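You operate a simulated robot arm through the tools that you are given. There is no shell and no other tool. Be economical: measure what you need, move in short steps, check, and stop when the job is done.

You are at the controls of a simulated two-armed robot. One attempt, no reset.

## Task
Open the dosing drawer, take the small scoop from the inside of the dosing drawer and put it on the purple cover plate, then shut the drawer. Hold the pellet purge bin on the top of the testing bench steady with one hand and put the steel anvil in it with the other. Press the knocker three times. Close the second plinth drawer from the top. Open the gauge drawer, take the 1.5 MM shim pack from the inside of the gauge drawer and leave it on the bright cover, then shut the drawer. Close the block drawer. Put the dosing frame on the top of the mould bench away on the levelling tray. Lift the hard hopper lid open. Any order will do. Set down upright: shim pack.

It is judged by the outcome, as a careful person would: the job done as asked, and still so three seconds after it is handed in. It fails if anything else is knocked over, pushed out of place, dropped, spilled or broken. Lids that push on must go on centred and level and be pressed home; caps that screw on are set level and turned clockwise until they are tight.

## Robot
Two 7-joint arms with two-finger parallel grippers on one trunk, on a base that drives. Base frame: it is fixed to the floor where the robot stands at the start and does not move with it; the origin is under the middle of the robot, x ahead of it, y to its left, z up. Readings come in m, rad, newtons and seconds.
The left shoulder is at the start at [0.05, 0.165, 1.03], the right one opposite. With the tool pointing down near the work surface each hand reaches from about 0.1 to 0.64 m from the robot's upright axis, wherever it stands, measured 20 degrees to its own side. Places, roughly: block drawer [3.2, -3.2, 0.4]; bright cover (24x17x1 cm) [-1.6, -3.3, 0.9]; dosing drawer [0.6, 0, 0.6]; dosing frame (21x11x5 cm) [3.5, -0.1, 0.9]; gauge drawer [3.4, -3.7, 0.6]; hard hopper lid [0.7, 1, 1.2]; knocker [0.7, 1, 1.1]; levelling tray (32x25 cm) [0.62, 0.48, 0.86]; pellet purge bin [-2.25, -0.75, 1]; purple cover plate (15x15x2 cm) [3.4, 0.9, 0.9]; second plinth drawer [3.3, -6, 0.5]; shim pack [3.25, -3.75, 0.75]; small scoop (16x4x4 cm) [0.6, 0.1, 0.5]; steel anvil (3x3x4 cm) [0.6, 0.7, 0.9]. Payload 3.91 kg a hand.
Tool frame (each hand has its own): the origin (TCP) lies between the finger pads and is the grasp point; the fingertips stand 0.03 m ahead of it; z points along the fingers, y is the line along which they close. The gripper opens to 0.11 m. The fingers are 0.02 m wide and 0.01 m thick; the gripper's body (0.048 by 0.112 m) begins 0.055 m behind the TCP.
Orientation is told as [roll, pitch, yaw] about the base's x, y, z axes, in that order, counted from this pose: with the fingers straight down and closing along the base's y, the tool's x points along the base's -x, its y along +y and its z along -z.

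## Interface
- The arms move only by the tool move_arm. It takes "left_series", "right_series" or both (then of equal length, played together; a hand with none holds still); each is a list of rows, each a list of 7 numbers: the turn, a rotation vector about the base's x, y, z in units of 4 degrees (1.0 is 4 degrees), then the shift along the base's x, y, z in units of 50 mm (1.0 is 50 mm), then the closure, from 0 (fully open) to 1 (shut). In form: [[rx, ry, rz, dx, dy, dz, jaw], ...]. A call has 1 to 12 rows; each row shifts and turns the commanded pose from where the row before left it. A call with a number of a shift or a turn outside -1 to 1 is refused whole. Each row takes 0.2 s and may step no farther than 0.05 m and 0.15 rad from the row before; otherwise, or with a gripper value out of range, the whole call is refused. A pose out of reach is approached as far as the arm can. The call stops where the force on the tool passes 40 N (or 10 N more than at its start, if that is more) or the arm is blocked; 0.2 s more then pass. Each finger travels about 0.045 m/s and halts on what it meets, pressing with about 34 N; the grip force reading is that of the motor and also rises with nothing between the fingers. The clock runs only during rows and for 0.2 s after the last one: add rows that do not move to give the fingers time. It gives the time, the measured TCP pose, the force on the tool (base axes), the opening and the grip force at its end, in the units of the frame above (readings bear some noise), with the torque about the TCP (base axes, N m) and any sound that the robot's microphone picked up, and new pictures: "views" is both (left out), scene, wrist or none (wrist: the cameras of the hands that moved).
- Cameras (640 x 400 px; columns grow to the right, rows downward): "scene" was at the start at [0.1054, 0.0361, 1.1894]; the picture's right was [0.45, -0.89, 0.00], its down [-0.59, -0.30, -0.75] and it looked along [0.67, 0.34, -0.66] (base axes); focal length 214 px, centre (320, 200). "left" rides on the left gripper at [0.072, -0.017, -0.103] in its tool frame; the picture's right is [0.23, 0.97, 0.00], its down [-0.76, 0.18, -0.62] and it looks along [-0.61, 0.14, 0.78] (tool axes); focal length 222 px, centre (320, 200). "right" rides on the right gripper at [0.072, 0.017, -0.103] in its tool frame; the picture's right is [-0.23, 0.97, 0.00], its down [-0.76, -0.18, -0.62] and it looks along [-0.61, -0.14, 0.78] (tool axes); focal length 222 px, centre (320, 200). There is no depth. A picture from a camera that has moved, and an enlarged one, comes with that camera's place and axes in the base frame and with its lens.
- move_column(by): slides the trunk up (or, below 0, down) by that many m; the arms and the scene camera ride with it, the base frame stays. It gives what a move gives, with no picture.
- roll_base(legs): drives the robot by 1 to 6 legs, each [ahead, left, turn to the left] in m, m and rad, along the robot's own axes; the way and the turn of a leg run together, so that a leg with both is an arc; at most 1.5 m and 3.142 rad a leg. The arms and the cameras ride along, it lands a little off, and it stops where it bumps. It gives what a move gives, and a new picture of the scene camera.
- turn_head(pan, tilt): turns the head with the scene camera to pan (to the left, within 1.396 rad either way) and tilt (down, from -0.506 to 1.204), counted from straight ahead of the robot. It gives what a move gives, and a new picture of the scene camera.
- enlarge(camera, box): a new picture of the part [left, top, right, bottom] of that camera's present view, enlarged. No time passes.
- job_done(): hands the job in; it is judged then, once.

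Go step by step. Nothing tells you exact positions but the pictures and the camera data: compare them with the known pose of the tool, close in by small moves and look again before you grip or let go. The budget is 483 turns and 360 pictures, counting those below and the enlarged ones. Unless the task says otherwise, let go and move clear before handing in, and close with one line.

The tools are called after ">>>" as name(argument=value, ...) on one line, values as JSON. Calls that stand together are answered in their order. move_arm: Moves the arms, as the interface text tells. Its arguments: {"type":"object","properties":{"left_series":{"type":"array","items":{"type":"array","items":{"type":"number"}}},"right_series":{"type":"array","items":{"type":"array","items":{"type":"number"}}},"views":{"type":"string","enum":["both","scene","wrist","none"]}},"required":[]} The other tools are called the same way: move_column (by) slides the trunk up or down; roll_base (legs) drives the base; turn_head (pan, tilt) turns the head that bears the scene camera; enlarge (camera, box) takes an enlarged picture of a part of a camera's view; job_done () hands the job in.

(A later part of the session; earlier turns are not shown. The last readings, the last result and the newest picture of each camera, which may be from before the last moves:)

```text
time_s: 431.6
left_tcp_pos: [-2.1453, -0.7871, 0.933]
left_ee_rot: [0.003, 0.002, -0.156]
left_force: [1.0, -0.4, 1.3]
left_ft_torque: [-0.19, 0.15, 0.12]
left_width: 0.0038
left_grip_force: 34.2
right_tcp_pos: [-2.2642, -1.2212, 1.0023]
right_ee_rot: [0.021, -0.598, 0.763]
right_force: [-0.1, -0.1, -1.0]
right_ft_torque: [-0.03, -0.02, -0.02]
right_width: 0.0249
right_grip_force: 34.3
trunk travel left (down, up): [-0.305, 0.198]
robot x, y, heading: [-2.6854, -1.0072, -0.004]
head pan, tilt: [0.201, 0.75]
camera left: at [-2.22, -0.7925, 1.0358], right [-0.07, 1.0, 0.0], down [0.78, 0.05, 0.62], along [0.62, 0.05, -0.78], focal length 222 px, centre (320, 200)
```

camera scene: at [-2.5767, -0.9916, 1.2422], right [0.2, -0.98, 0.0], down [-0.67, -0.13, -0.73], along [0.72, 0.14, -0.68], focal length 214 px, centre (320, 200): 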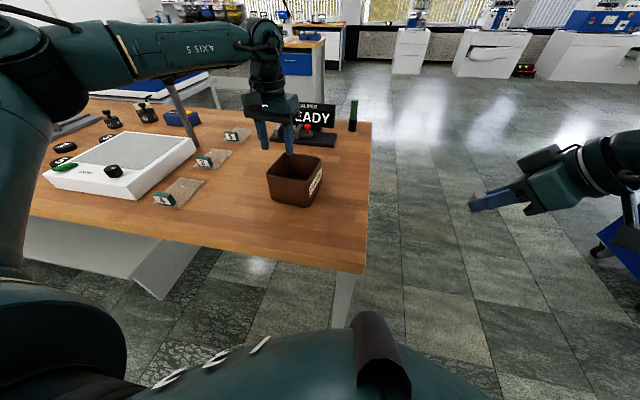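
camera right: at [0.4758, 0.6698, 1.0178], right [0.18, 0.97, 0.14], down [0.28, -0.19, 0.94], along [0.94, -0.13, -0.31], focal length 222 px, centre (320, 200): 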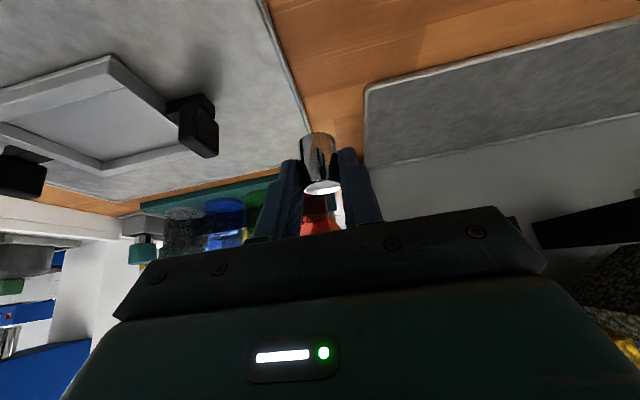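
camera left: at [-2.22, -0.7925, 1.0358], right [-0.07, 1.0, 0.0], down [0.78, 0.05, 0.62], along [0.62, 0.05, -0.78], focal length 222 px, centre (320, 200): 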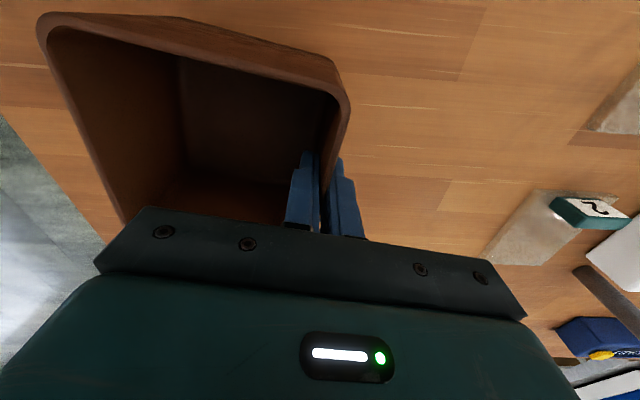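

The bin wall is firmly held by the left hand. Now bring the anvil over the bin with the right hand.

>>> move_arm(right_series=[[0, 0, 0, 0.1, 0.6, 0.2, 1], [0, 0, 0, 0.2, 0.8, 0.2, 1], [0, 0, 0, 0.3, 0.8, 0.1, 1], [0, 0, 0, 0.3, 0.8, 0, 1], [0, 0, 0, 0.3, 0.8, 0, 1], [0, 0, 0, 0.3, 0.8, 0, 1], [0, 0, 0, 0.2, 0.8, 0, 1], [0, 0, 0, 0.2, 0.8, 0, 1], [0, 0, 0, 0, 0.4, 0, 1]])

```text
time_s: 433.6
left_tcp_pos: [-2.1454, -0.7876, 0.9332]
left_ee_rot: [0.004, 0.001, -0.156]
left_force: [-1.1, 1.2, 2.4]
left_ft_torque: [-0.27, 0.06, -0.01]
left_width: 0.0035
left_grip_force: 34.0
right_tcp_pos: [-2.1689, -0.8897, 1.0273]
right_ee_rot: [0.018, -0.601, 0.762]
right_force: [-0.6, -0.2, -0.9]
right_ft_torque: [0.0, 0.02, -0.01]
right_width: 0.0247
right_grip_force: 33.9
trunk travel left (down, up): [-0.305, 0.198]
robot x, y, heading: [-2.6881, -1.009, -0.001]
head pan, tilt: [0.201, 0.75]
camera scene: at [-2.5768, -0.9914, 1.2422], right [0.2, -0.98, 0.0], down [-0.67, -0.13, -0.73], along [0.72, 0.14, -0.68], focal length 214 px, centre (320, 200)
camera right: at [-2.2643, -0.9627, 1.0707], right [-0.54, 0.83, 0.14], down [0.33, 0.06, 0.94], along [0.77, 0.56, -0.31], focal length 222 px, centre (320, 200)
```

scene: 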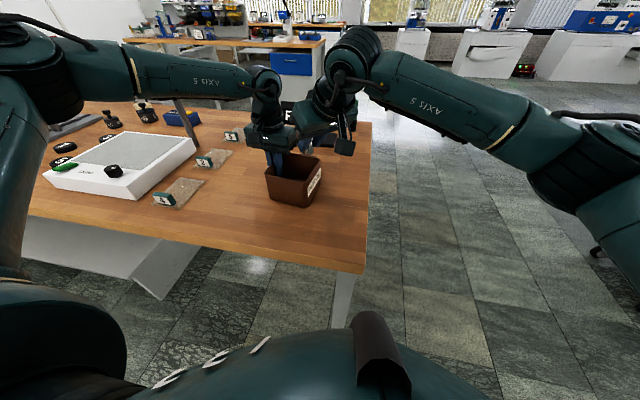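
right: 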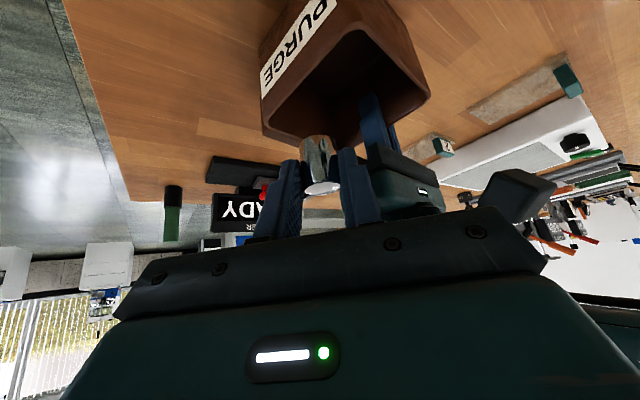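

Clearances look fine. Shift 25 mm left and lower into the bin.

>>> move_arm(right_series=[[0, 0, 0, 0.1, 0.5, 0, 1], [0, 0, 0, 0, 0, -0.6, 1], [0, 0, 0, 0, 0, -0.6, 1], [0, 0, 0, 0, 0, -0.5, 1]])

```text
time_s: 434.1
left_tcp_pos: [-2.1437, -0.7796, 0.9319]
left_ee_rot: [0.01, -0.004, -0.142]
left_force: [-0.8, 1.6, 6.1]
left_ft_torque: [-0.98, 0.37, -0.16]
left_width: 0.0039
left_grip_force: 34.0
right_tcp_pos: [-2.1637, -0.8683, 1.0249]
right_ee_rot: [0.015, -0.607, 0.761]
right_force: [-1.3, -3.0, 0.7]
right_ft_torque: [-0.05, 0.01, 0.02]
right_width: 0.0246
right_grip_force: 34.1
trunk travel left (down, up): [-0.305, 0.198]
robot x, y, heading: [-2.6906, -1.005, -0.004]
head pan, tilt: [0.201, 0.75]
stopped in row 2 (right hand): the force on the tool passed its limit at 52 N (the readings are from after the stop); the commanded pose is now the measured one
camera scene: at [-2.5772, -0.9916, 1.2423], right [0.2, -0.98, 0.0], down [-0.67, -0.13, -0.73], along [0.72, 0.14, -0.68], focal length 214 px, centre (320, 200)
camera right: at [-2.2591, -0.94, 1.067], right [-0.54, 0.83, 0.14], down [0.33, 0.05, 0.94], along [0.77, 0.56, -0.3], focal length 222 px, centre (320, 200)
```

scene: 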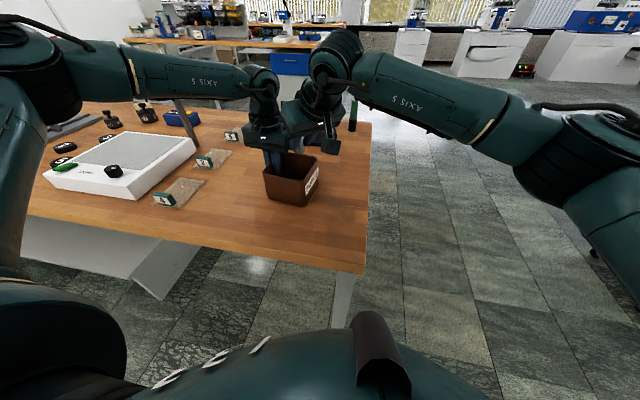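
right: 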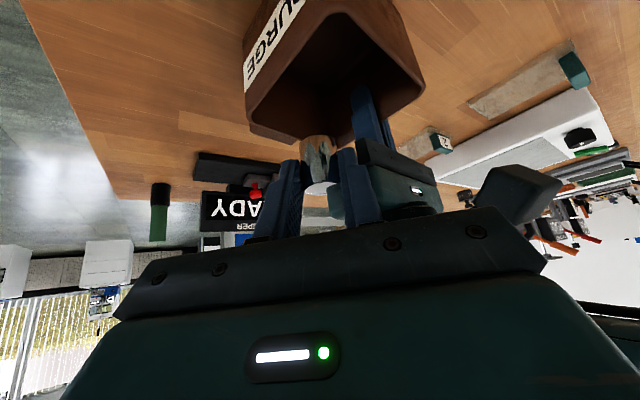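

The right fingers brushed the left gripper. I back off slightly and choose a path nearer the bin's near side.

>>> move_arm(right_series=[[0, 0, 0, -0.3, -0.3, 0, 1], [0, 0, 0, 0, 0, 0, 1]], views="none")

>>> enlarge(camera="scene", box=[230, 90, 370, 220])

```text
time_s: 434.7
left_tcp_pos: [-2.1437, -0.7802, 0.9314]
left_ee_rot: [0.011, -0.005, -0.144]
left_force: [-0.4, 2.3, 11.9]
left_ft_torque: [-0.84, 0.58, -0.11]
left_width: 0.0036
left_grip_force: 33.2
right_tcp_pos: [-2.1787, -0.8843, 1.0257]
right_ee_rot: [0.019, -0.609, 0.759]
right_force: [0.8, -0.2, -1.5]
right_ft_torque: [-0.02, 0.05, 0.0]
right_width: 0.0248
right_grip_force: 34.4
trunk travel left (down, up): [-0.305, 0.198]
robot x, y, heading: [-2.6888, -1.0114, -0.002]
head pan, tilt: [0.201, 0.75]
```

```text
3.08 times, centred on (300, 155) of scene
camera zoom: at [-2.5775, -0.9917, 1.2424], right [0.2, -0.98, 0.0], down [-0.67, -0.13, -0.73], along [0.72, 0.14, -0.68], focal length 660 px, centre (382, 338)
```

zoom: 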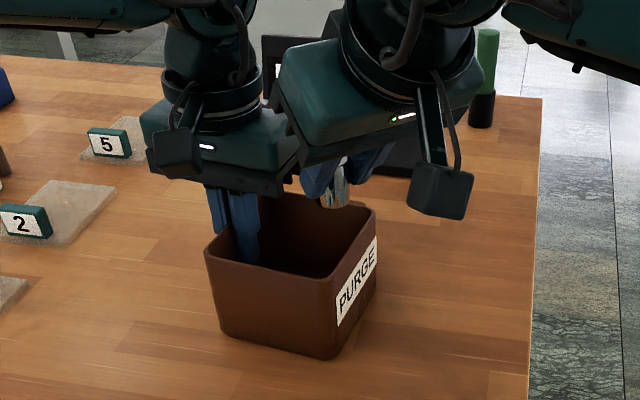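

The bin just slid a few millimetres with the left hand, still upright. I reposition and descend carefully.

>>> move_arm(right_series=[[0, 0, 0, 0.06, 0.2, 0, 1], [0, 0, 0, 0.04, 0.22, 0, 1], [0, 0, 0, 0, 0, -0.3, 1], [0, 0, 0, 0, 0, -0.3, 1]], views="wrist")

```text
time_s: 435.5
left_tcp_pos: [-2.1419, -0.7766, 0.9311]
left_ee_rot: [0.016, -0.007, -0.133]
left_force: [-1.3, 1.0, 10.4]
left_ft_torque: [-1.22, 0.83, -0.23]
left_width: 0.0038
left_grip_force: 33.9
right_tcp_pos: [-2.1734, -0.8645, 1.0217]
right_ee_rot: [0.016, -0.616, 0.756]
right_force: [-0.8, -4.9, 2.3]
right_ft_torque: [-0.01, 0.03, 0.02]
right_width: 0.0248
right_grip_force: 34.1
trunk travel left (down, up): [-0.305, 0.198]
robot x, y, heading: [-2.6852, -1.0016, -0.005]
head pan, tilt: [0.201, 0.75]
stopped in row 3 (right hand): the force on the tool passed its limit at 44 N (the readings are from after the stop); the commanded pose is now the measured one
camera right: at [-2.2688, -0.9358, 1.0629], right [-0.54, 0.83, 0.14], down [0.32, 0.04, 0.95], along [0.78, 0.56, -0.29], focal length 222 px, centre (320, 200)
```

right: 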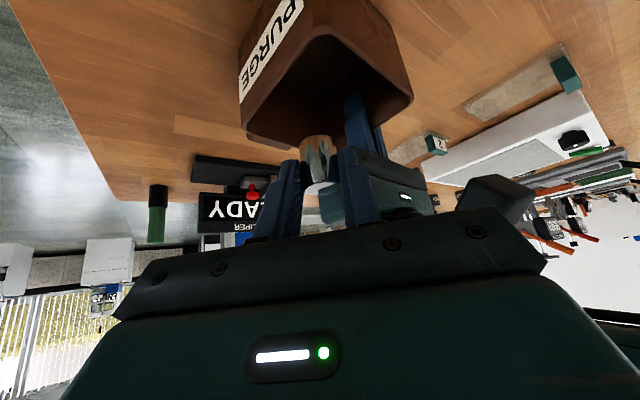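

The right fingertip corner met the left palm. I'll drop below the palm's level first while offset, then shift in.

>>> move_arm(right_series=[[0, 0, 0, -0.3, -0.3, 0, 1], [0, 0, 0, 0, 0, -0.4, 1], [0, 0, 0, 0, 0, -0.36, 1]], views="wrist")

```text
time_s: 436.3
left_tcp_pos: [-2.1422, -0.777, 0.931]
left_ee_rot: [0.016, -0.009, -0.135]
left_force: [1.1, 0.0, 18.1]
left_ft_torque: [-1.15, 0.77, -0.12]
left_width: 0.0038
left_grip_force: 33.8
right_tcp_pos: [-2.1891, -0.879, 0.9851]
right_ee_rot: [0.016, -0.62, 0.761]
right_force: [-0.4, -1.2, 1.9]
right_ft_torque: [-0.08, -0.04, -0.03]
right_width: 0.0245
right_grip_force: 34.1
trunk travel left (down, up): [-0.305, 0.198]
robot x, y, heading: [-2.6839, -1.0036, -0.0]
head pan, tilt: [0.201, 0.75]
camera right: at [-2.2853, -0.9504, 1.0255], right [-0.54, 0.83, 0.14], down [0.32, 0.04, 0.95], along [0.78, 0.56, -0.29], focal length 222 px, centre (320, 200)
```

right: 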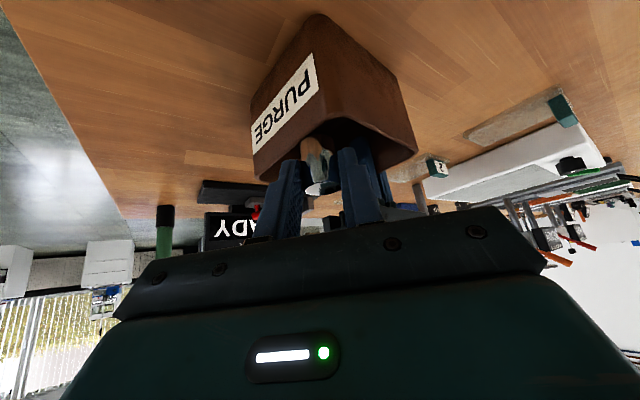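

>>> move_arm(right_series=[[0, 0, 0, 0.18, 0.18, 0, 1], [0, 0, 0, 0.18, 0.18, 0, 1], [0, 0, 0, 0, 0, 0, 1]], views="wrist")

>>> enlarge(camera="scene", box=[230, 90, 370, 220])

```text
time_s: 437.1
left_tcp_pos: [-2.1417, -0.7769, 0.9306]
left_ee_rot: [0.019, -0.009, -0.134]
left_force: [1.6, -0.5, 22.4]
left_ft_torque: [-1.24, 0.24, -0.07]
left_width: 0.0038
left_grip_force: 34.0
right_tcp_pos: [-2.1712, -0.8606, 0.9828]
right_ee_rot: [0.017, -0.617, 0.759]
right_force: [0.3, -0.1, -1.2]
right_ft_torque: [0.0, 0.06, -0.02]
right_width: 0.0246
right_grip_force: 34.0
trunk travel left (down, up): [-0.305, 0.198]
robot x, y, heading: [-2.6859, -1.0096, -0.006]
head pan, tilt: [0.201, 0.75]
camera right: at [-2.2667, -0.9328, 1.0249], right [-0.54, 0.83, 0.14], down [0.32, 0.04, 0.95], along [0.78, 0.56, -0.29], focal length 222 px, centre (320, 200)
```

right: 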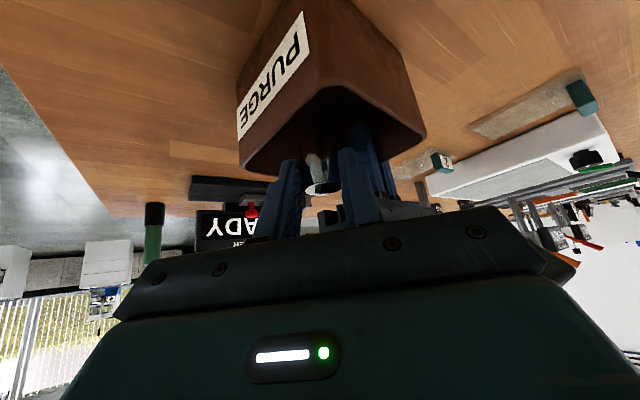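

```text
3.08 times, centred on (300, 155) of scene
camera zoom: at [-2.5783, -0.9925, 1.2425], right [0.19, -0.98, 0.0], down [-0.67, -0.13, -0.73], along [0.72, 0.14, -0.68], focal length 660 px, centre (382, 338)
```

zoom: 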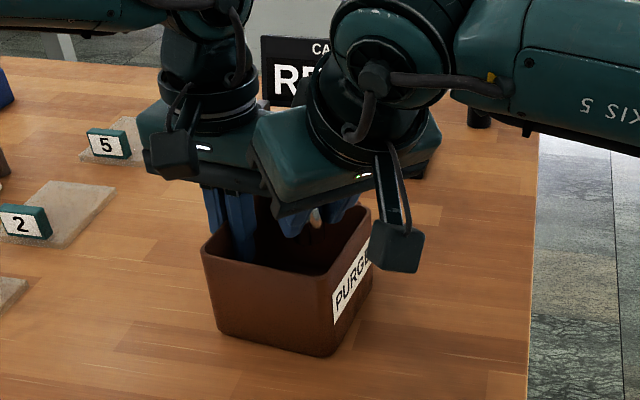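

The anvil is over the bin opening. Lower gently.

>>> move_arm(right_series=[[0, 0, 0, 0.05, 0, -0.2, 1], [0, 0, 0, 0.05, 0, -0.2, 1], [0, 0, 0, 0, 0, -0.2, 1], [0, 0, 0, 0, 0, -0.2, 1]], views="wrist")

>>> enlarge(camera="scene", box=[230, 90, 370, 220])

```text
time_s: 438.1
left_tcp_pos: [-2.1427, -0.7766, 0.93]
left_ee_rot: [0.019, -0.009, -0.133]
left_force: [10.8, 0.7, 8.5]
left_ft_torque: [-1.28, -0.13, 0.27]
left_width: 0.0038
left_grip_force: 33.4
right_tcp_pos: [-2.1651, -0.8597, 0.9506]
right_ee_rot: [0.012, -0.634, 0.764]
right_force: [-4.5, -2.7, 36.7]
right_ft_torque: [-0.88, -0.35, -0.08]
right_width: 0.0249
right_grip_force: 34.0
trunk travel left (down, up): [-0.305, 0.198]
robot x, y, heading: [-2.6861, -1.0084, -0.002]
head pan, tilt: [0.201, 0.75]
camera right: at [-2.2616, -0.9319, 0.991], right [-0.55, 0.83, 0.14], down [0.31, 0.04, 0.95], along [0.78, 0.56, -0.27], focal length 222 px, centre (320, 200)
```

right: 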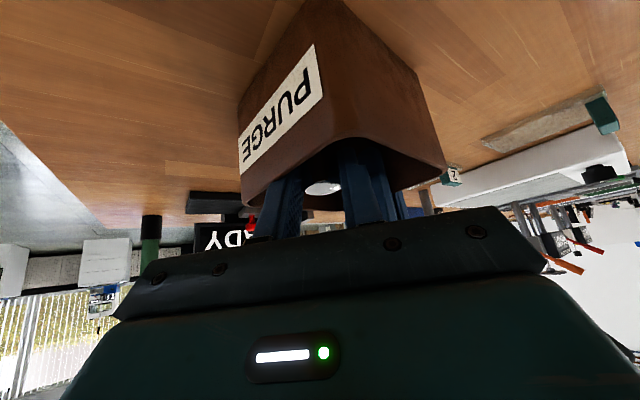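

```text
3.08 times, centred on (300, 155) of scene
camera zoom: at [-2.5799, -0.9931, 1.2432], right [0.19, -0.98, 0.0], down [-0.67, -0.13, -0.73], along [0.72, 0.14, -0.68], focal length 660 px, centre (382, 338)
```

zoom: 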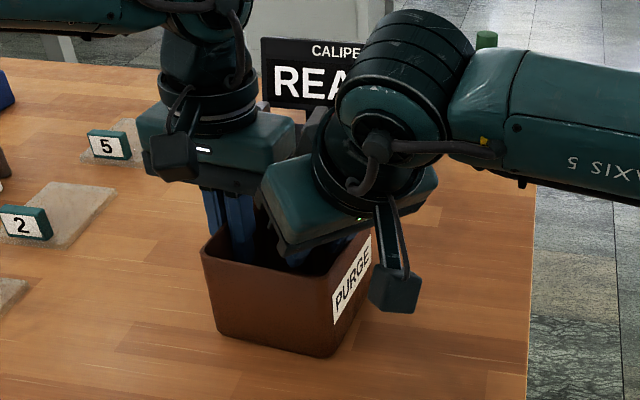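

The right finger met the bin's right rim. Raise slightly, shift 12 mm inward, and lower again.

>>> move_arm(right_series=[[0, 0, 0, 0, 0, 0.3, 1], [0, 0, 0, 0.06, 0.26, 0, 1], [0, 0, 0, 0, 0, -0.2, 1], [0, 0, 0, 0, 0, -0.2, 1], [0, 0, 0, 0, 0, -0.15, 1], [0, 0, 0, 0, 0, -0.15, 1]], views="wrist")

```text
time_s: 439.5
left_tcp_pos: [-2.1437, -0.777, 0.9309]
left_ee_rot: [0.016, -0.009, -0.136]
left_force: [2.7, -7.5, 16.1]
left_ft_torque: [-0.79, 0.8, 0.27]
left_width: 0.0036
left_grip_force: 33.4
right_tcp_pos: [-2.1633, -0.844, 0.9308]
right_ee_rot: [0.014, -0.631, 0.766]
right_force: [5.2, 18.4, 30.0]
right_ft_torque: [-1.4, 0.02, 0.28]
right_width: 0.0246
right_grip_force: 33.3
trunk travel left (down, up): [-0.305, 0.198]
robot x, y, heading: [-2.6891, -1.007, -0.002]
head pan, tilt: [0.201, 0.75]
camera right: at [-2.259, -0.9169, 0.9697], right [-0.55, 0.82, 0.15], down [0.31, 0.04, 0.95], along [0.78, 0.57, -0.27], focal length 222 px, centre (320, 200)
```

right: 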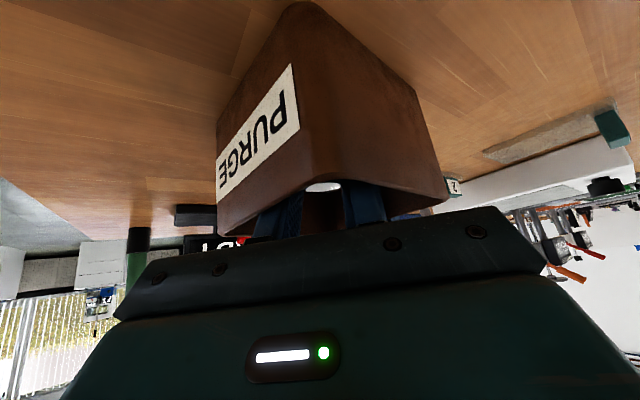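

The anvil is inside the bin, palm at the rim. I relieve and release it gently.

>>> move_arm(right_series=[[0, 0, 0, 0, 0, 0.06, 1], [0, 0, 0, 0, 0, 0, 0.72], [0, 0, 0, 0, 0, 0, 0.68], [0, 0, 0, 0, 0, 0, 0.68], [0, 0, 0, 0, 0, 0.3, 0.68], [0, 0, 0, 0, 0, 0.4, 0.68], [0, 0, 0, -0.2, -0.3, 0.4, 0.68], [0, 0, 0, -0.3, -0.4, 0.4, 0.68], [0, 0, 0, -0.3, -0.6, 0.4, 0.68]], views="wrist")

>>> enlarge(camera="scene", box=[230, 90, 370, 220])

```text
time_s: 441.5
left_tcp_pos: [-2.1429, -0.7767, 0.9296]
left_ee_rot: [0.02, -0.007, -0.134]
left_force: [3.0, -3.5, 18.0]
left_ft_torque: [-1.28, 0.03, -0.12]
left_width: 0.004
left_grip_force: 34.1
right_tcp_pos: [-2.2018, -0.9138, 1.0222]
right_ee_rot: [0.015, -0.616, 0.758]
right_force: [-0.1, -0.1, -0.1]
right_ft_torque: [-0.03, 0.0, 0.0]
right_width: 0.0355
right_grip_force: 0.0
trunk travel left (down, up): [-0.305, 0.198]
robot x, y, heading: [-2.6879, -1.0078, -0.003]
head pan, tilt: [0.201, 0.75]
camera right: at [-2.2978, -0.9853, 1.0632], right [-0.54, 0.83, 0.14], down [0.32, 0.04, 0.95], along [0.78, 0.56, -0.29], focal length 222 px, centre (320, 200)
```

right: 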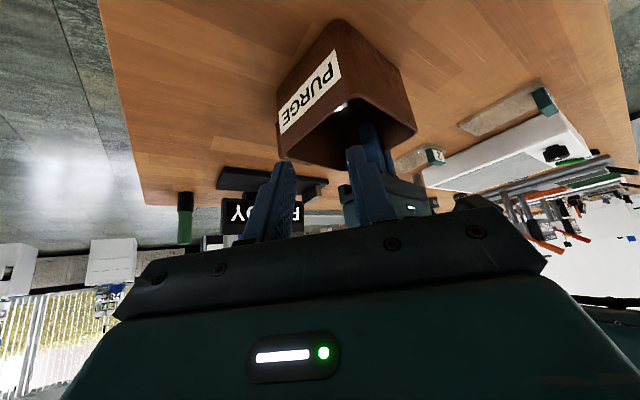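

```text
3.08 times, centred on (300, 155) of scene
camera zoom: at [-2.5781, -0.9926, 1.2424], right [0.2, -0.98, 0.0], down [-0.67, -0.13, -0.73], along [0.72, 0.14, -0.68], focal length 660 px, centre (382, 338)
```

zoom: 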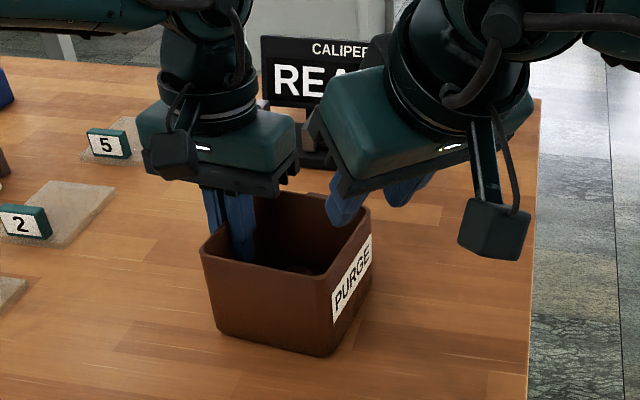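

The anvil is in the bin. Now withdraw the right hand, then release the left hand and rise.

>>> move_arm(right_series=[[0, 0, 0, -0.3, -0.6, 0.4, 0.3], [0, 0, 0, -0.3, -0.6, 0.4, 0.3], [0, 0, 0, -0.2, -0.6, 0.3, 0.3], [0, 0, 0, 0, -0.6, 0, 0.3], [0, 0, 0, 0, 0, 0, 0], [0, 0, 0, 0, 0, 0, 0], [0, 0, 0, 0, 0, 0, 0], [0, 0, 0, 0, 0, 0, 0], [0, 0, 0, 0, 0, 0, 0]], left_series=[[0, 0, 0, 0, 0, 0.03, 1], [0, 0, 0, 0, 0, 0, 0.85], [0, 0, 0, 0, 0, 0, 0.75], [0, 0, 0, 0, 0, 0, 0.7], [0, 0, 0, 0, 0, 0.3, 0.7], [0, 0, 0, 0, 0, 0.5, 0.7], [0, 0, 0, 0, 0, 0.7, 0.7], [0, 0, 0, 0, 0, 0.7, 0.5], [0, 0, 0, 0, 0, 0.5, 0.2]], views="scene")

>>> enlarge(camera="scene", box=[230, 90, 370, 220])

```text
time_s: 443.5
left_tcp_pos: [-2.1417, -0.776, 1.065]
left_ee_rot: [0.017, -0.003, -0.136]
left_force: [0.4, 0.2, 0.4]
left_ft_torque: [0.01, -0.01, -0.01]
left_width: 0.0849
left_grip_force: 0.1
right_tcp_pos: [-2.2425, -1.0317, 1.0755]
right_ee_rot: [0.017, -0.616, 0.76]
right_force: [-0.4, -0.4, -0.7]
right_ft_torque: [0.01, -0.01, 0.06]
right_width: 0.1101
right_grip_force: 0.2
trunk travel left (down, up): [-0.305, 0.198]
robot x, y, heading: [-2.6878, -1.0067, -0.006]
head pan, tilt: [0.201, 0.75]
camera scene: at [-2.5767, -0.9918, 1.2422], right [0.2, -0.98, 0.0], down [-0.67, -0.13, -0.73], along [0.72, 0.14, -0.68], focal length 214 px, centre (320, 200)
```

scene: 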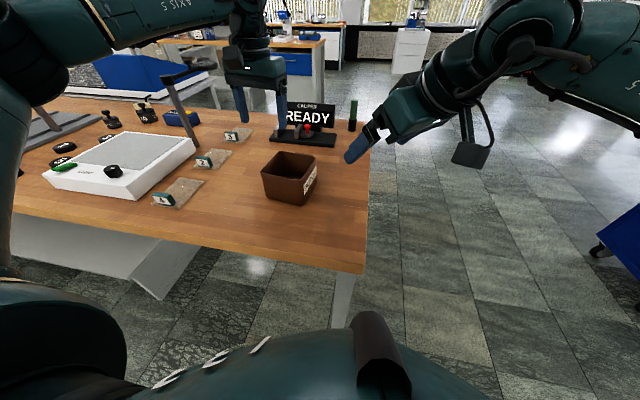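

```text
3.08 times, centred on (300, 155) of scene
camera zoom: at [-2.5767, -0.9918, 1.2422], right [0.2, -0.98, 0.0], down [-0.67, -0.13, -0.73], along [0.72, 0.14, -0.68], focal length 660 px, centre (382, 338)
```

zoom: 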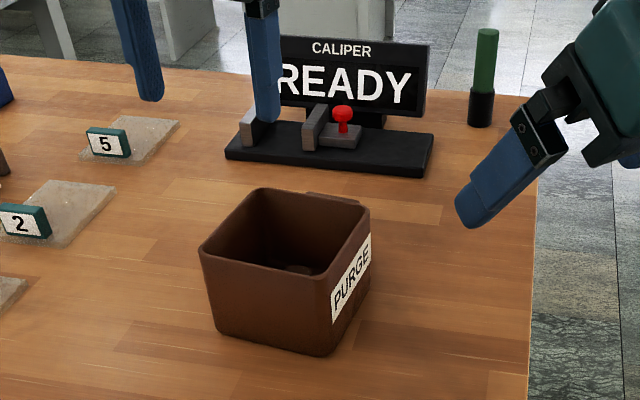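

The bin stands with the anvil inside. I straighten the right hand and drive off toward the gauge cabinet at (3.4, −3.7).

>>> move_arm(right_series=[[-0.3045, 0.7628, -0.9567, -0.2, -0.2, 0.1, 0], [-0.3045, 0.7628, -0.9567, -0.2, -0.2, 0.1, 0], [-0.3045, 0.7628, -0.9567, -0.2, -0.2, 0.1, 0], [-0.3045, 0.7628, -0.9567, -0.2, -0.2, 0.1, 0], [-0.3045, 0.7628, -0.9567, 0, -0.2, 0.1, 0], [-0.3045, 0.7628, -0.9567, 0, -0.2, 0.1, 0], [-0.3045, 0.7628, -0.9567, 0, -0.2, 0.1, 0], [-0.3045, 0.7628, -0.9567, 0, -0.2, 0.1, 0], [-0.3045, 0.7628, -0.9567, 0, 0, 0, 0], [-0.3045, 0.7628, -0.9567, 0, 0, 0, 0], [-0.3045, 0.7628, -0.9567, 0, 0, 0, 0]], left_series=[[0, 0, 0.4, -0.3, 0.3, 0.1, 0], [0, 0, 0.4, -0.3, 0.3, 0.1, 0], [0, 0, 0.4, -0.3, 0.3, 0.1, 0], [0, 0, 0.4, -0.3, 0.3, 0.1, 0], [0, 0, 0.4, -0.3, 0.3, 0, 0], [0, 0, 0, -0.3, 0.3, 0, 0], [0, 0, 0, -0.3, 0, 0, 0], [0, 0, 0, -0.3, 0, 0, 0], [0, 0, 0, 0, 0, 0, 0], [0, 0, 0, 0, 0, 0, 0], [0, 0, 0, 0, 0, 0, 0]], views="none")

>>> roll_base(legs=[[-0.35, 0, 0.005], [0, -0.6, 0], [1.5, 0, 0], [1.5, 0, 0], [1.5, 0, 0]])

>>> turn_head(pan=-0.6, tilt=0.25)

```text
time_s: 445.9
left_tcp_pos: [-2.2616, -0.685, 1.0838]
left_ee_rot: [0.018, -0.006, 0.005]
left_force: [-0.1, 0.0, -1.0]
left_ft_torque: [-0.02, 0.01, 0.01]
left_width: 0.11
left_grip_force: 0.0
right_tcp_pos: [-2.2825, -1.1105, 1.1157]
right_ee_rot: [0.016, 0.003, -0.002]
right_force: [-0.5, 0.1, 0.8]
right_ft_torque: [-0.03, 0.01, -0.02]
right_width: 0.1102
right_grip_force: 0.0
trunk travel left (down, up): [-0.305, 0.198]
robot x, y, heading: [-2.6876, -1.0085, -0.006]
head pan, tilt: [0.201, 0.75]
```

```text
time_s: 474.7
left_tcp_pos: [1.8958, -1.2871, 1.0849]
left_ee_rot: [0.016, -0.005, 0.007]
left_force: [0.7, 1.3, -0.4]
left_ft_torque: [-0.01, 0.0, 0.0]
left_width: 0.1099
left_grip_force: 0.1
right_tcp_pos: [1.8769, -1.7132, 1.1151]
right_ee_rot: [0.014, 0.002, 0.002]
right_force: [-0.1, -0.6, 0.1]
right_ft_torque: [0.02, -0.03, 0.0]
right_width: 0.11
right_grip_force: 0.0
trunk travel left (down, up): [-0.305, 0.198]
robot x, y, heading: [1.4659, -1.6085, -0.001]
head pan, tilt: [0.201, 0.75]
camera scene: at [1.582, -1.594, 1.2422], right [0.2, -0.98, 0.0], down [-0.67, -0.13, -0.73], along [0.72, 0.14, -0.68], focal length 214 px, centre (320, 200)
```

scene: 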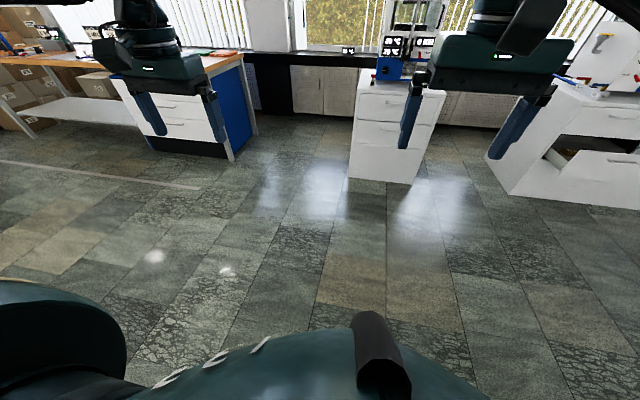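

```text
time_s: 475.8
left_tcp_pos: [1.8969, -1.2875, 1.0852]
left_ee_rot: [0.018, -0.005, 0.007]
left_force: [0.7, -0.2, 0.5]
left_ft_torque: [0.0, -0.03, -0.01]
left_width: 0.1099
left_grip_force: 0.2
right_tcp_pos: [1.8767, -1.7135, 1.1149]
right_ee_rot: [0.015, -0.002, 0.002]
right_force: [-0.2, 0.6, -0.9]
right_ft_torque: [0.02, 0.01, 0.02]
right_width: 0.1102
right_grip_force: 0.1
trunk travel left (down, up): [-0.305, 0.198]
robot x, y, heading: [1.4756, -1.6078, -0.002]
head pan, tilt: [-0.6, 0.25]
camera scene: at [1.5776, -1.6632, 1.2872], right [-0.57, -0.82, 0.0], down [-0.2, 0.14, -0.97], along [0.8, -0.55, -0.25], focal length 214 px, centre (320, 200)
```

scene: 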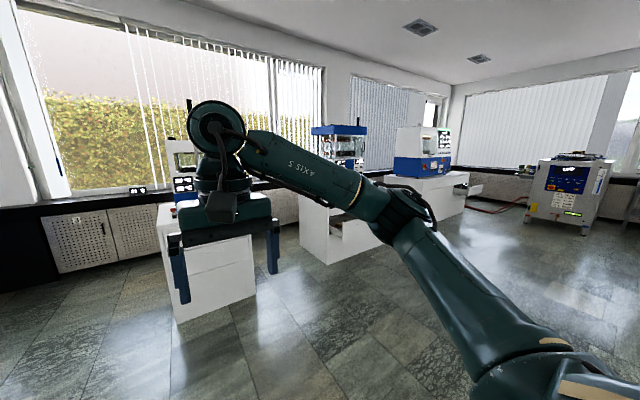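

Three cabinets stand along the window wall. I strafe right to face the second.

>>> roll_base(legs=[[0.4, -1.4, 0], [0, -0.5, 0]])

>>> turn_head(pan=0.0, tilt=0.5)

```text
time_s: 492.7
left_tcp_pos: [2.2868, -3.1849, 1.0845]
left_ee_rot: [0.017, -0.005, 0.003]
left_force: [0.2, 0.2, 0.4]
left_ft_torque: [-0.01, -0.01, 0.0]
left_width: 0.1103
left_grip_force: 0.0
right_tcp_pos: [2.2681, -3.6108, 1.1151]
right_ee_rot: [0.018, 0.001, -0.002]
right_force: [-0.6, -0.6, -0.3]
right_ft_torque: [0.03, 0.02, -0.02]
right_width: 0.1102
right_grip_force: 0.0
trunk travel left (down, up): [-0.305, 0.198]
robot x, y, heading: [1.8621, -3.5094, 0.0]
head pan, tilt: [-0.6, 0.25]
camera scene: at [1.9685, -3.5607, 1.2873], right [-0.57, -0.82, 0.0], down [-0.2, 0.14, -0.97], along [0.8, -0.55, -0.25], focal length 214 px, centre (320, 200)
```

scene: 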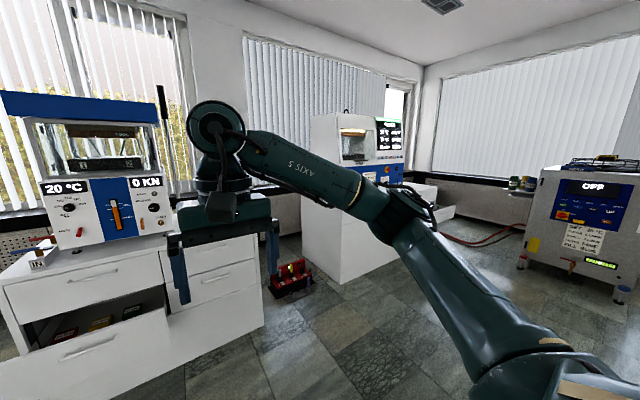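

```text
time_s: 493.7
left_tcp_pos: [2.2885, -3.1855, 1.0845]
left_ee_rot: [0.019, -0.006, 0.004]
left_force: [0.1, -0.7, -0.1]
left_ft_torque: [0.0, -0.05, 0.02]
left_width: 0.1101
left_grip_force: 0.0
right_tcp_pos: [2.2676, -3.6125, 1.1147]
right_ee_rot: [0.016, 0.0, -0.002]
right_force: [-0.6, 0.4, 0.5]
right_ft_torque: [-0.02, 0.0, 0.04]
right_width: 0.1098
right_grip_force: 0.0
trunk travel left (down, up): [-0.305, 0.198]
robot x, y, heading: [1.8587, -3.5034, -0.003]
head pan, tilt: [0.0, 0.499]
camera scene: at [1.9827, -3.5079, 1.2642], right [-0.01, -1.0, 0.0], down [-0.48, 0.0, -0.88], along [0.88, -0.01, -0.48], focal length 214 px, centre (320, 200)
```

scene: 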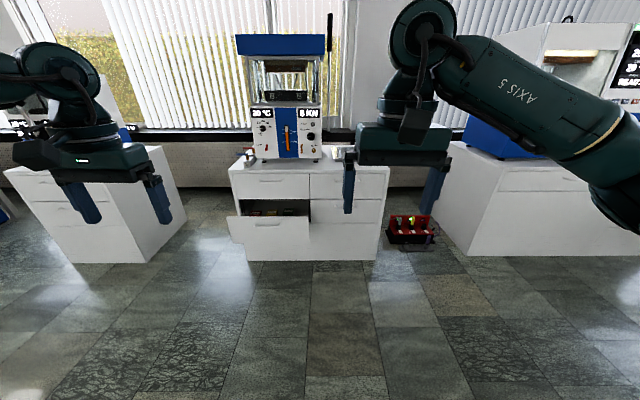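

>>> enlarge(camera="scene", box=[215, 90, 415, 275])

```text
2.16 times, centred on (315, 182) of scene
camera zoom: at [1.9827, -3.5079, 1.2642], right [-0.01, -1.0, 0.0], down [-0.48, 0.0, -0.88], along [0.88, -0.01, -0.48], focal length 464 px, centre (331, 238)
```

zoom: 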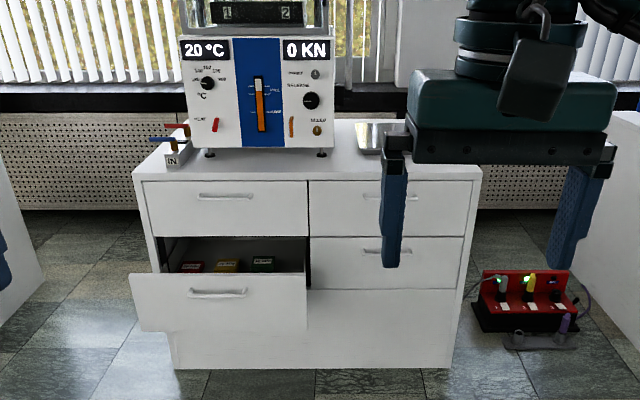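

Cabinet two: left column's second drawer (block drawer) stands open ~0.12 m; the gauge drawer is the top-right one. I'll first push the block drawer shut with the left fist: drive up, lower the trunk and pitch the hand.

>>> roll_base(legs=[[0.5, 0, 0]])

>>> move_arm(left_series=[[0, -1, 0, -0.2, 0, -0.2, 1], [0, -1, 0, -0.2, 0, -0.2, 1], [0, -1, 0, -0.2, 0, -0.2, 1], [0, -1, 0, -0.2, 0, -0.2, 1], [0, -1, 0, 0, 0, -0.2, 1], [0, -1, 0, 0, 0, -0.2, 1], [0, -1, 0, 0, 0, -0.2, 1], [0, -1, 0, 0, 0, -0.2, 1], [0, -1, 0, 0, 0, -0.2, 1], [0, -1, 0, 0, 0, -0.2, 1], [0, -1, 0, 0, 0, -0.2, 1], [0, -1, 0, 0, 0, 0, 1]], right_series=[[0, 0, 0, -0.3, -0.3, 0.4, 0], [0, 0, 0, -0.3, -0.3, 0.4, 0], [0, 0, 0, -0.3, -0.3, 0.4, 0], [0, 0, 0, -0.3, 0, 0.4, 0], [0, 0, 0, 0, 0, 0, 0], [0, 0, 0, 0, 0, 0, 0], [0, 0, 0, 0, 0, 0, 0], [0, 0, 0, 0, 0, 0, 0], [0, 0, 0, 0, 0, 0, 0], [0, 0, 0, 0, 0, 0, 0], [0, 0, 0, 0, 0, 0, 0], [0, 0, 0, 0, 0, 0, 0]], views="none")

>>> move_column(by=-0.3)

>>> turn_head(pan=0.15, tilt=0.6)

```text
time_s: 496.7
left_tcp_pos: [2.7906, -3.1878, 1.0849]
left_ee_rot: [0.017, -0.003, 0.005]
left_force: [1.0, 0.1, 0.4]
left_ft_torque: [0.03, 0.03, 0.01]
left_width: 0.1102
left_grip_force: 0.0
right_tcp_pos: [2.7704, -3.6137, 1.1166]
right_ee_rot: [0.015, 0.001, -0.001]
right_force: [0.3, -0.4, -0.4]
right_ft_torque: [-0.01, 0.01, 0.03]
right_width: 0.11
right_grip_force: 0.1
trunk travel left (down, up): [-0.305, 0.198]
robot x, y, heading: [2.3635, -3.5101, -0.006]
head pan, tilt: [0.0, 0.499]
camera scene: at [2.486, -3.5101, 1.2641], right [0.0, -1.0, 0.0], down [-0.48, 0.0, -0.88], along [0.88, 0.0, -0.48], focal length 214 px, centre (320, 200)
```

scene: 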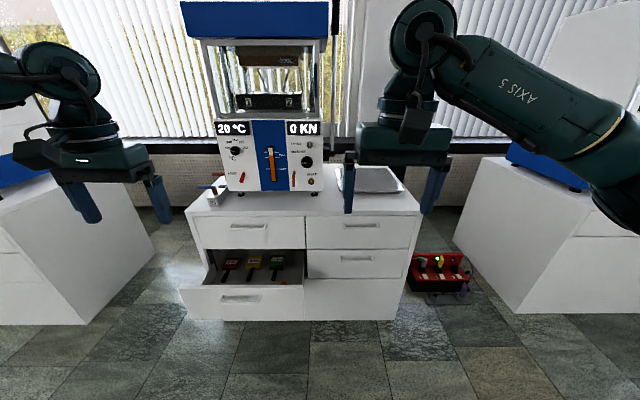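

```text
time_s: 499.3
left_tcp_pos: [2.7633, -3.1824, 0.9767]
left_ee_rot: [0.012, -0.842, 0.007]
left_force: [0.1, 0.1, 1.2]
left_ft_torque: [-0.02, -0.01, 0.0]
left_width: 0.0002
left_grip_force: 34.1
left hand out of reach, approached as far as the arm can: row 11, 12
right_tcp_pos: [2.7105, -3.6588, 1.1955]
right_ee_rot: [0.016, 0.0, -0.001]
right_force: [0.2, 0.5, 0.1]
right_ft_torque: [0.03, 0.03, -0.01]
right_width: 0.1099
right_grip_force: 0.1
trunk travel left (down, up): [-0.305, 0.198]
robot x, y, heading: [2.3658, -3.5085, -0.001]
head pan, tilt: [0.0, 0.499]
```

```text
time_s: 502.3
left_tcp_pos: [2.7644, -3.1815, 0.6755]
left_ee_rot: [0.012, -0.842, 0.006]
left_force: [0.1, -0.2, -0.5]
left_ft_torque: [-0.03, 0.02, -0.01]
left_width: 0.0002
left_grip_force: 33.7
right_tcp_pos: [2.7106, -3.6581, 0.8944]
right_ee_rot: [0.016, 0.0, 0.002]
right_force: [-0.1, -0.4, -1.3]
right_ft_torque: [0.01, -0.01, 0.03]
right_width: 0.11
right_grip_force: 0.0
trunk travel left (down, up): [-0.005, 0.498]
robot x, y, heading: [2.3644, -3.5087, 0.0]
head pan, tilt: [0.0, 0.499]
```

```text
time_s: 503.0
left_tcp_pos: [2.7636, -3.1812, 0.6767]
left_ee_rot: [0.013, -0.843, 0.007]
left_force: [0.2, -0.4, 0.3]
left_ft_torque: [0.01, 0.04, -0.05]
left_width: 0.0002
left_grip_force: 34.3
right_tcp_pos: [2.7113, -3.6578, 0.8948]
right_ee_rot: [0.016, -0.001, 0.0]
right_force: [0.1, 0.1, 0.6]
right_ft_torque: [-0.01, -0.01, 0.02]
right_width: 0.1101
right_grip_force: 0.0
trunk travel left (down, up): [-0.005, 0.498]
robot x, y, heading: [2.3617, -3.5065, -0.002]
head pan, tilt: [0.15, 0.6]
camera scene: at [2.4822, -3.4969, 0.9551], right [0.14, -0.99, 0.0], down [-0.56, -0.08, -0.83], along [0.82, 0.12, -0.56], focal length 214 px, centre (320, 200)
```

scene: 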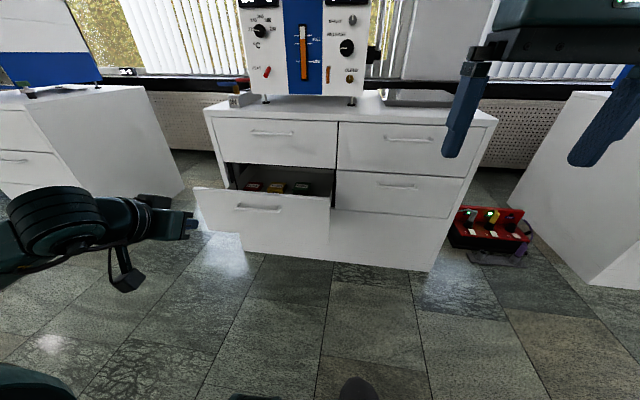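

Block drawer handle is at ≈(3.05, −3.20, 0.51), front ≈3.075. I lower the left fist to below the handle and move closer.

>>> move_arm(left_series=[[0, 0, 0, 0, 0, -0.6, 1], [0, 0, 0, 0, 0, -0.6, 1], [0, 0, 0, 0, -0.1, -0.6, 1], [0, 0, 0, 0, -0.1, -0.6, 1], [0, 0, 0, 0, -0.1, -0.6, 1], [0, 0, 0, 0, -0.1, -0.6, 1], [0, 0, 0, 0, 0, -0.6, 1], [0, 0, 0, 0, 0, -0.4, 1]], views="scene")

```text
time_s: 504.8
left_tcp_pos: [2.7627, -3.2003, 0.487]
left_ee_rot: [0.01, -0.842, 0.007]
left_force: [-0.5, 0.0, 0.4]
left_ft_torque: [0.0, -0.03, -0.01]
left_width: 0.0
left_grip_force: 34.1
left hand out of reach, approached as far as the arm can: row 7, 8
right_tcp_pos: [2.7104, -3.6573, 0.8954]
right_ee_rot: [0.015, 0.0, 0.001]
right_force: [-0.5, 0.0, -0.1]
right_ft_torque: [-0.01, -0.01, -0.01]
right_width: 0.11
right_grip_force: 0.0
trunk travel left (down, up): [-0.005, 0.498]
robot x, y, heading: [2.3655, -3.5059, -0.006]
head pan, tilt: [0.15, 0.6]
camera scene: at [2.4821, -3.4968, 0.9551], right [0.15, -0.99, 0.0], down [-0.56, -0.08, -0.83], along [0.82, 0.12, -0.56], focal length 214 px, centre (320, 200)
```

scene: 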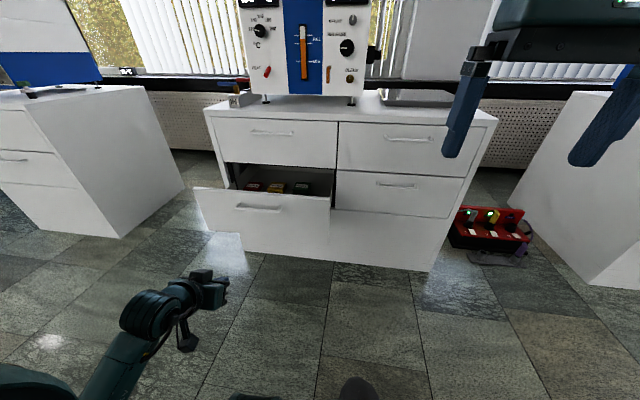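

Drive ahead 0.25 m, then push with the arm.

>>> roll_base(legs=[[0.25, 0, 0.005]])

>>> move_arm(left_series=[[0, 0, 0, 0.4, 0, 0, 1], [0, 0, 0, 0.4, 0, 0, 1], [0, 0, 0, 0.4, 0, 0, 1], [0, 0, 0, 0.4, 0, 0, 1], [0, 0, 0, 0.4, 0, 0, 1], [0, 0, 0, 0.4, 0, 0, 1]], views="scene")

```text
time_s: 506.6
left_tcp_pos: [3.0102, -3.2001, 0.4864]
left_ee_rot: [0.011, -0.84, 0.013]
left_force: [-0.3, 1.2, 0.1]
left_ft_torque: [0.01, 0.04, -0.03]
left_width: 0.0
left_grip_force: 33.6
right_tcp_pos: [2.9603, -3.6577, 0.896]
right_ee_rot: [0.014, 0.0, 0.004]
right_force: [-1.2, -0.3, -0.5]
right_ft_torque: [0.02, 0.01, 0.01]
right_width: 0.1098
right_grip_force: 0.0
trunk travel left (down, up): [-0.005, 0.498]
robot x, y, heading: [2.6144, -3.5063, 0.001]
head pan, tilt: [0.15, 0.6]
camera scene: at [2.7313, -3.4965, 0.9551], right [0.15, -0.99, 0.0], down [-0.56, -0.09, -0.83], along [0.82, 0.12, -0.56], focal length 214 px, centre (320, 200)
```

scene: 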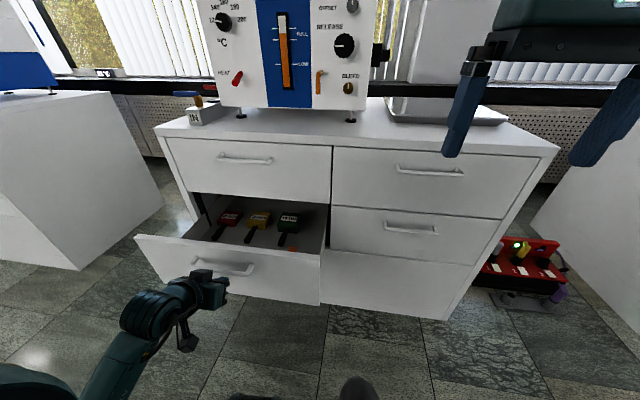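

```text
time_s: 508.0
left_tcp_pos: [3.1318, -3.1983, 0.4869]
left_ee_rot: [0.01, -0.842, 0.014]
left_force: [-0.5, 0.2, -0.4]
left_ft_torque: [0.01, 0.0, 0.02]
left_width: 0.0
left_grip_force: 34.4
right_tcp_pos: [2.9613, -3.6576, 0.8947]
right_ee_rot: [0.017, 0.0, 0.005]
right_force: [-0.1, -0.2, -1.0]
right_ft_torque: [-0.03, 0.0, 0.02]
right_width: 0.1101
right_grip_force: 0.1
trunk travel left (down, up): [-0.005, 0.498]
robot x, y, heading: [2.6159, -3.5087, 0.002]
head pan, tilt: [0.15, 0.6]
camera scene: at [2.7314, -3.4965, 0.955], right [0.15, -0.99, 0.0], down [-0.56, -0.09, -0.83], along [0.82, 0.12, -0.56], focal length 214 px, centre (320, 200)
```

scene: 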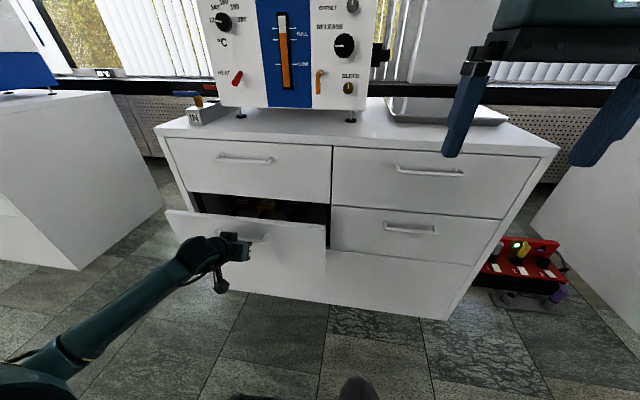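

The drawer is sliding in. Continue until it stops.

>>> move_arm(left_series=[[0, 0, 0, 0.4, 0, 0, 1], [0, 0, 0, 0.4, 0, 0, 1], [0, 0, 0, 0.3, 0, 0, 1], [0, 0, 0, 0.2, 0, 0, 1], [0, 0, 0, 0.2, 0, 0, 1], [0, 0, 0, 0.2, 0, 0, 1], [0, 0, 0, 0.2, 0, 0, 1], [0, 0, 0, 0.2, 0, 0, 1]], views="scene")

```text
time_s: 509.8
left_tcp_pos: [3.236, -3.1991, 0.4871]
left_ee_rot: [0.01, -0.841, 0.012]
left_force: [-0.5, 0.5, 0.2]
left_ft_torque: [0.0, 0.01, 0.03]
left_width: 0.0001
left_grip_force: 34.1
right_tcp_pos: [2.9608, -3.6578, 0.8954]
right_ee_rot: [0.016, -0.001, 0.006]
right_force: [-0.5, 0.4, 0.3]
right_ft_torque: [-0.01, -0.01, 0.02]
right_width: 0.1099
right_grip_force: 0.0
trunk travel left (down, up): [-0.005, 0.498]
robot x, y, heading: [2.6133, -3.5128, -0.002]
head pan, tilt: [0.15, 0.6]
camera scene: at [2.7314, -3.4966, 0.9551], right [0.15, -0.99, 0.0], down [-0.56, -0.09, -0.83], along [0.82, 0.12, -0.56], focal length 214 px, centre (320, 200)
```

scene: 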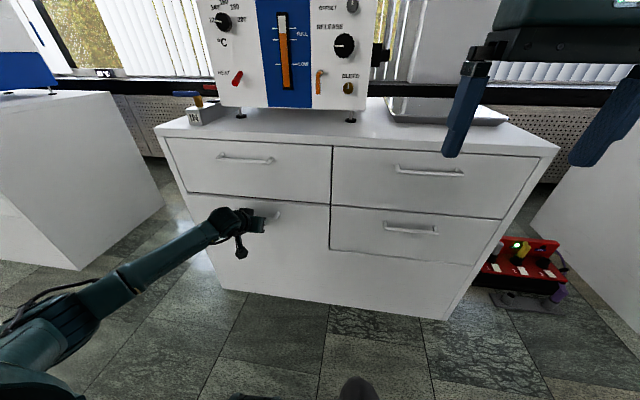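

Looks closed; a little more push to make sure it's home.

>>> move_arm(left_series=[[0, 0, 0, 0.15, 0, 0, 1], [0, 0, 0, 0.15, 0, 0, 1], [0, 0, 0, 0.15, 0, 0, 1], [0, 0, 0, 0.15, 0, 0, 1], [0, 0, 0, 0.15, 0, 0, 1], [0, 0, 0, 0.15, 0, 0, 1]], views="none")

>>> enlarge(camera="scene", box=[140, 100, 400, 310])

```text
time_s: 510.4
left_tcp_pos: [3.2458, -3.1991, 0.4847]
left_ee_rot: [0.009, -0.832, 0.014]
left_force: [-10.6, -0.4, 3.7]
left_ft_torque: [0.0, 0.02, -0.03]
left_width: 0.0002
left_grip_force: 33.6
right_tcp_pos: [2.9599, -3.6569, 0.8951]
right_ee_rot: [0.016, -0.001, 0.007]
right_force: [0.3, -0.1, -0.2]
right_ft_torque: [0.0, 0.0, 0.0]
right_width: 0.1099
right_grip_force: 0.0
trunk travel left (down, up): [-0.005, 0.498]
robot x, y, heading: [2.6085, -3.5095, 0.0]
head pan, tilt: [0.15, 0.6]
stopped in row 3 (left hand): the force on the tool passed its limit at 53 N (the readings are from after the stop); the commanded pose is now the measured one
```

```text
1.90 times, centred on (270, 205) of scene
camera zoom: at [2.7302, -3.4965, 0.9552], right [0.15, -0.99, 0.0], down [-0.56, -0.09, -0.83], along [0.82, 0.13, -0.56], focal length 408 px, centre (415, 190)
```

zoom: 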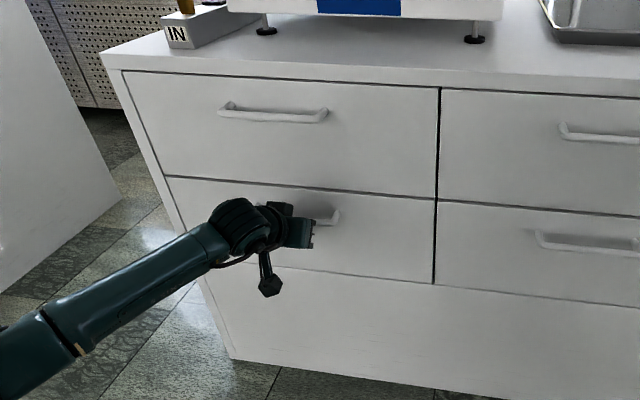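

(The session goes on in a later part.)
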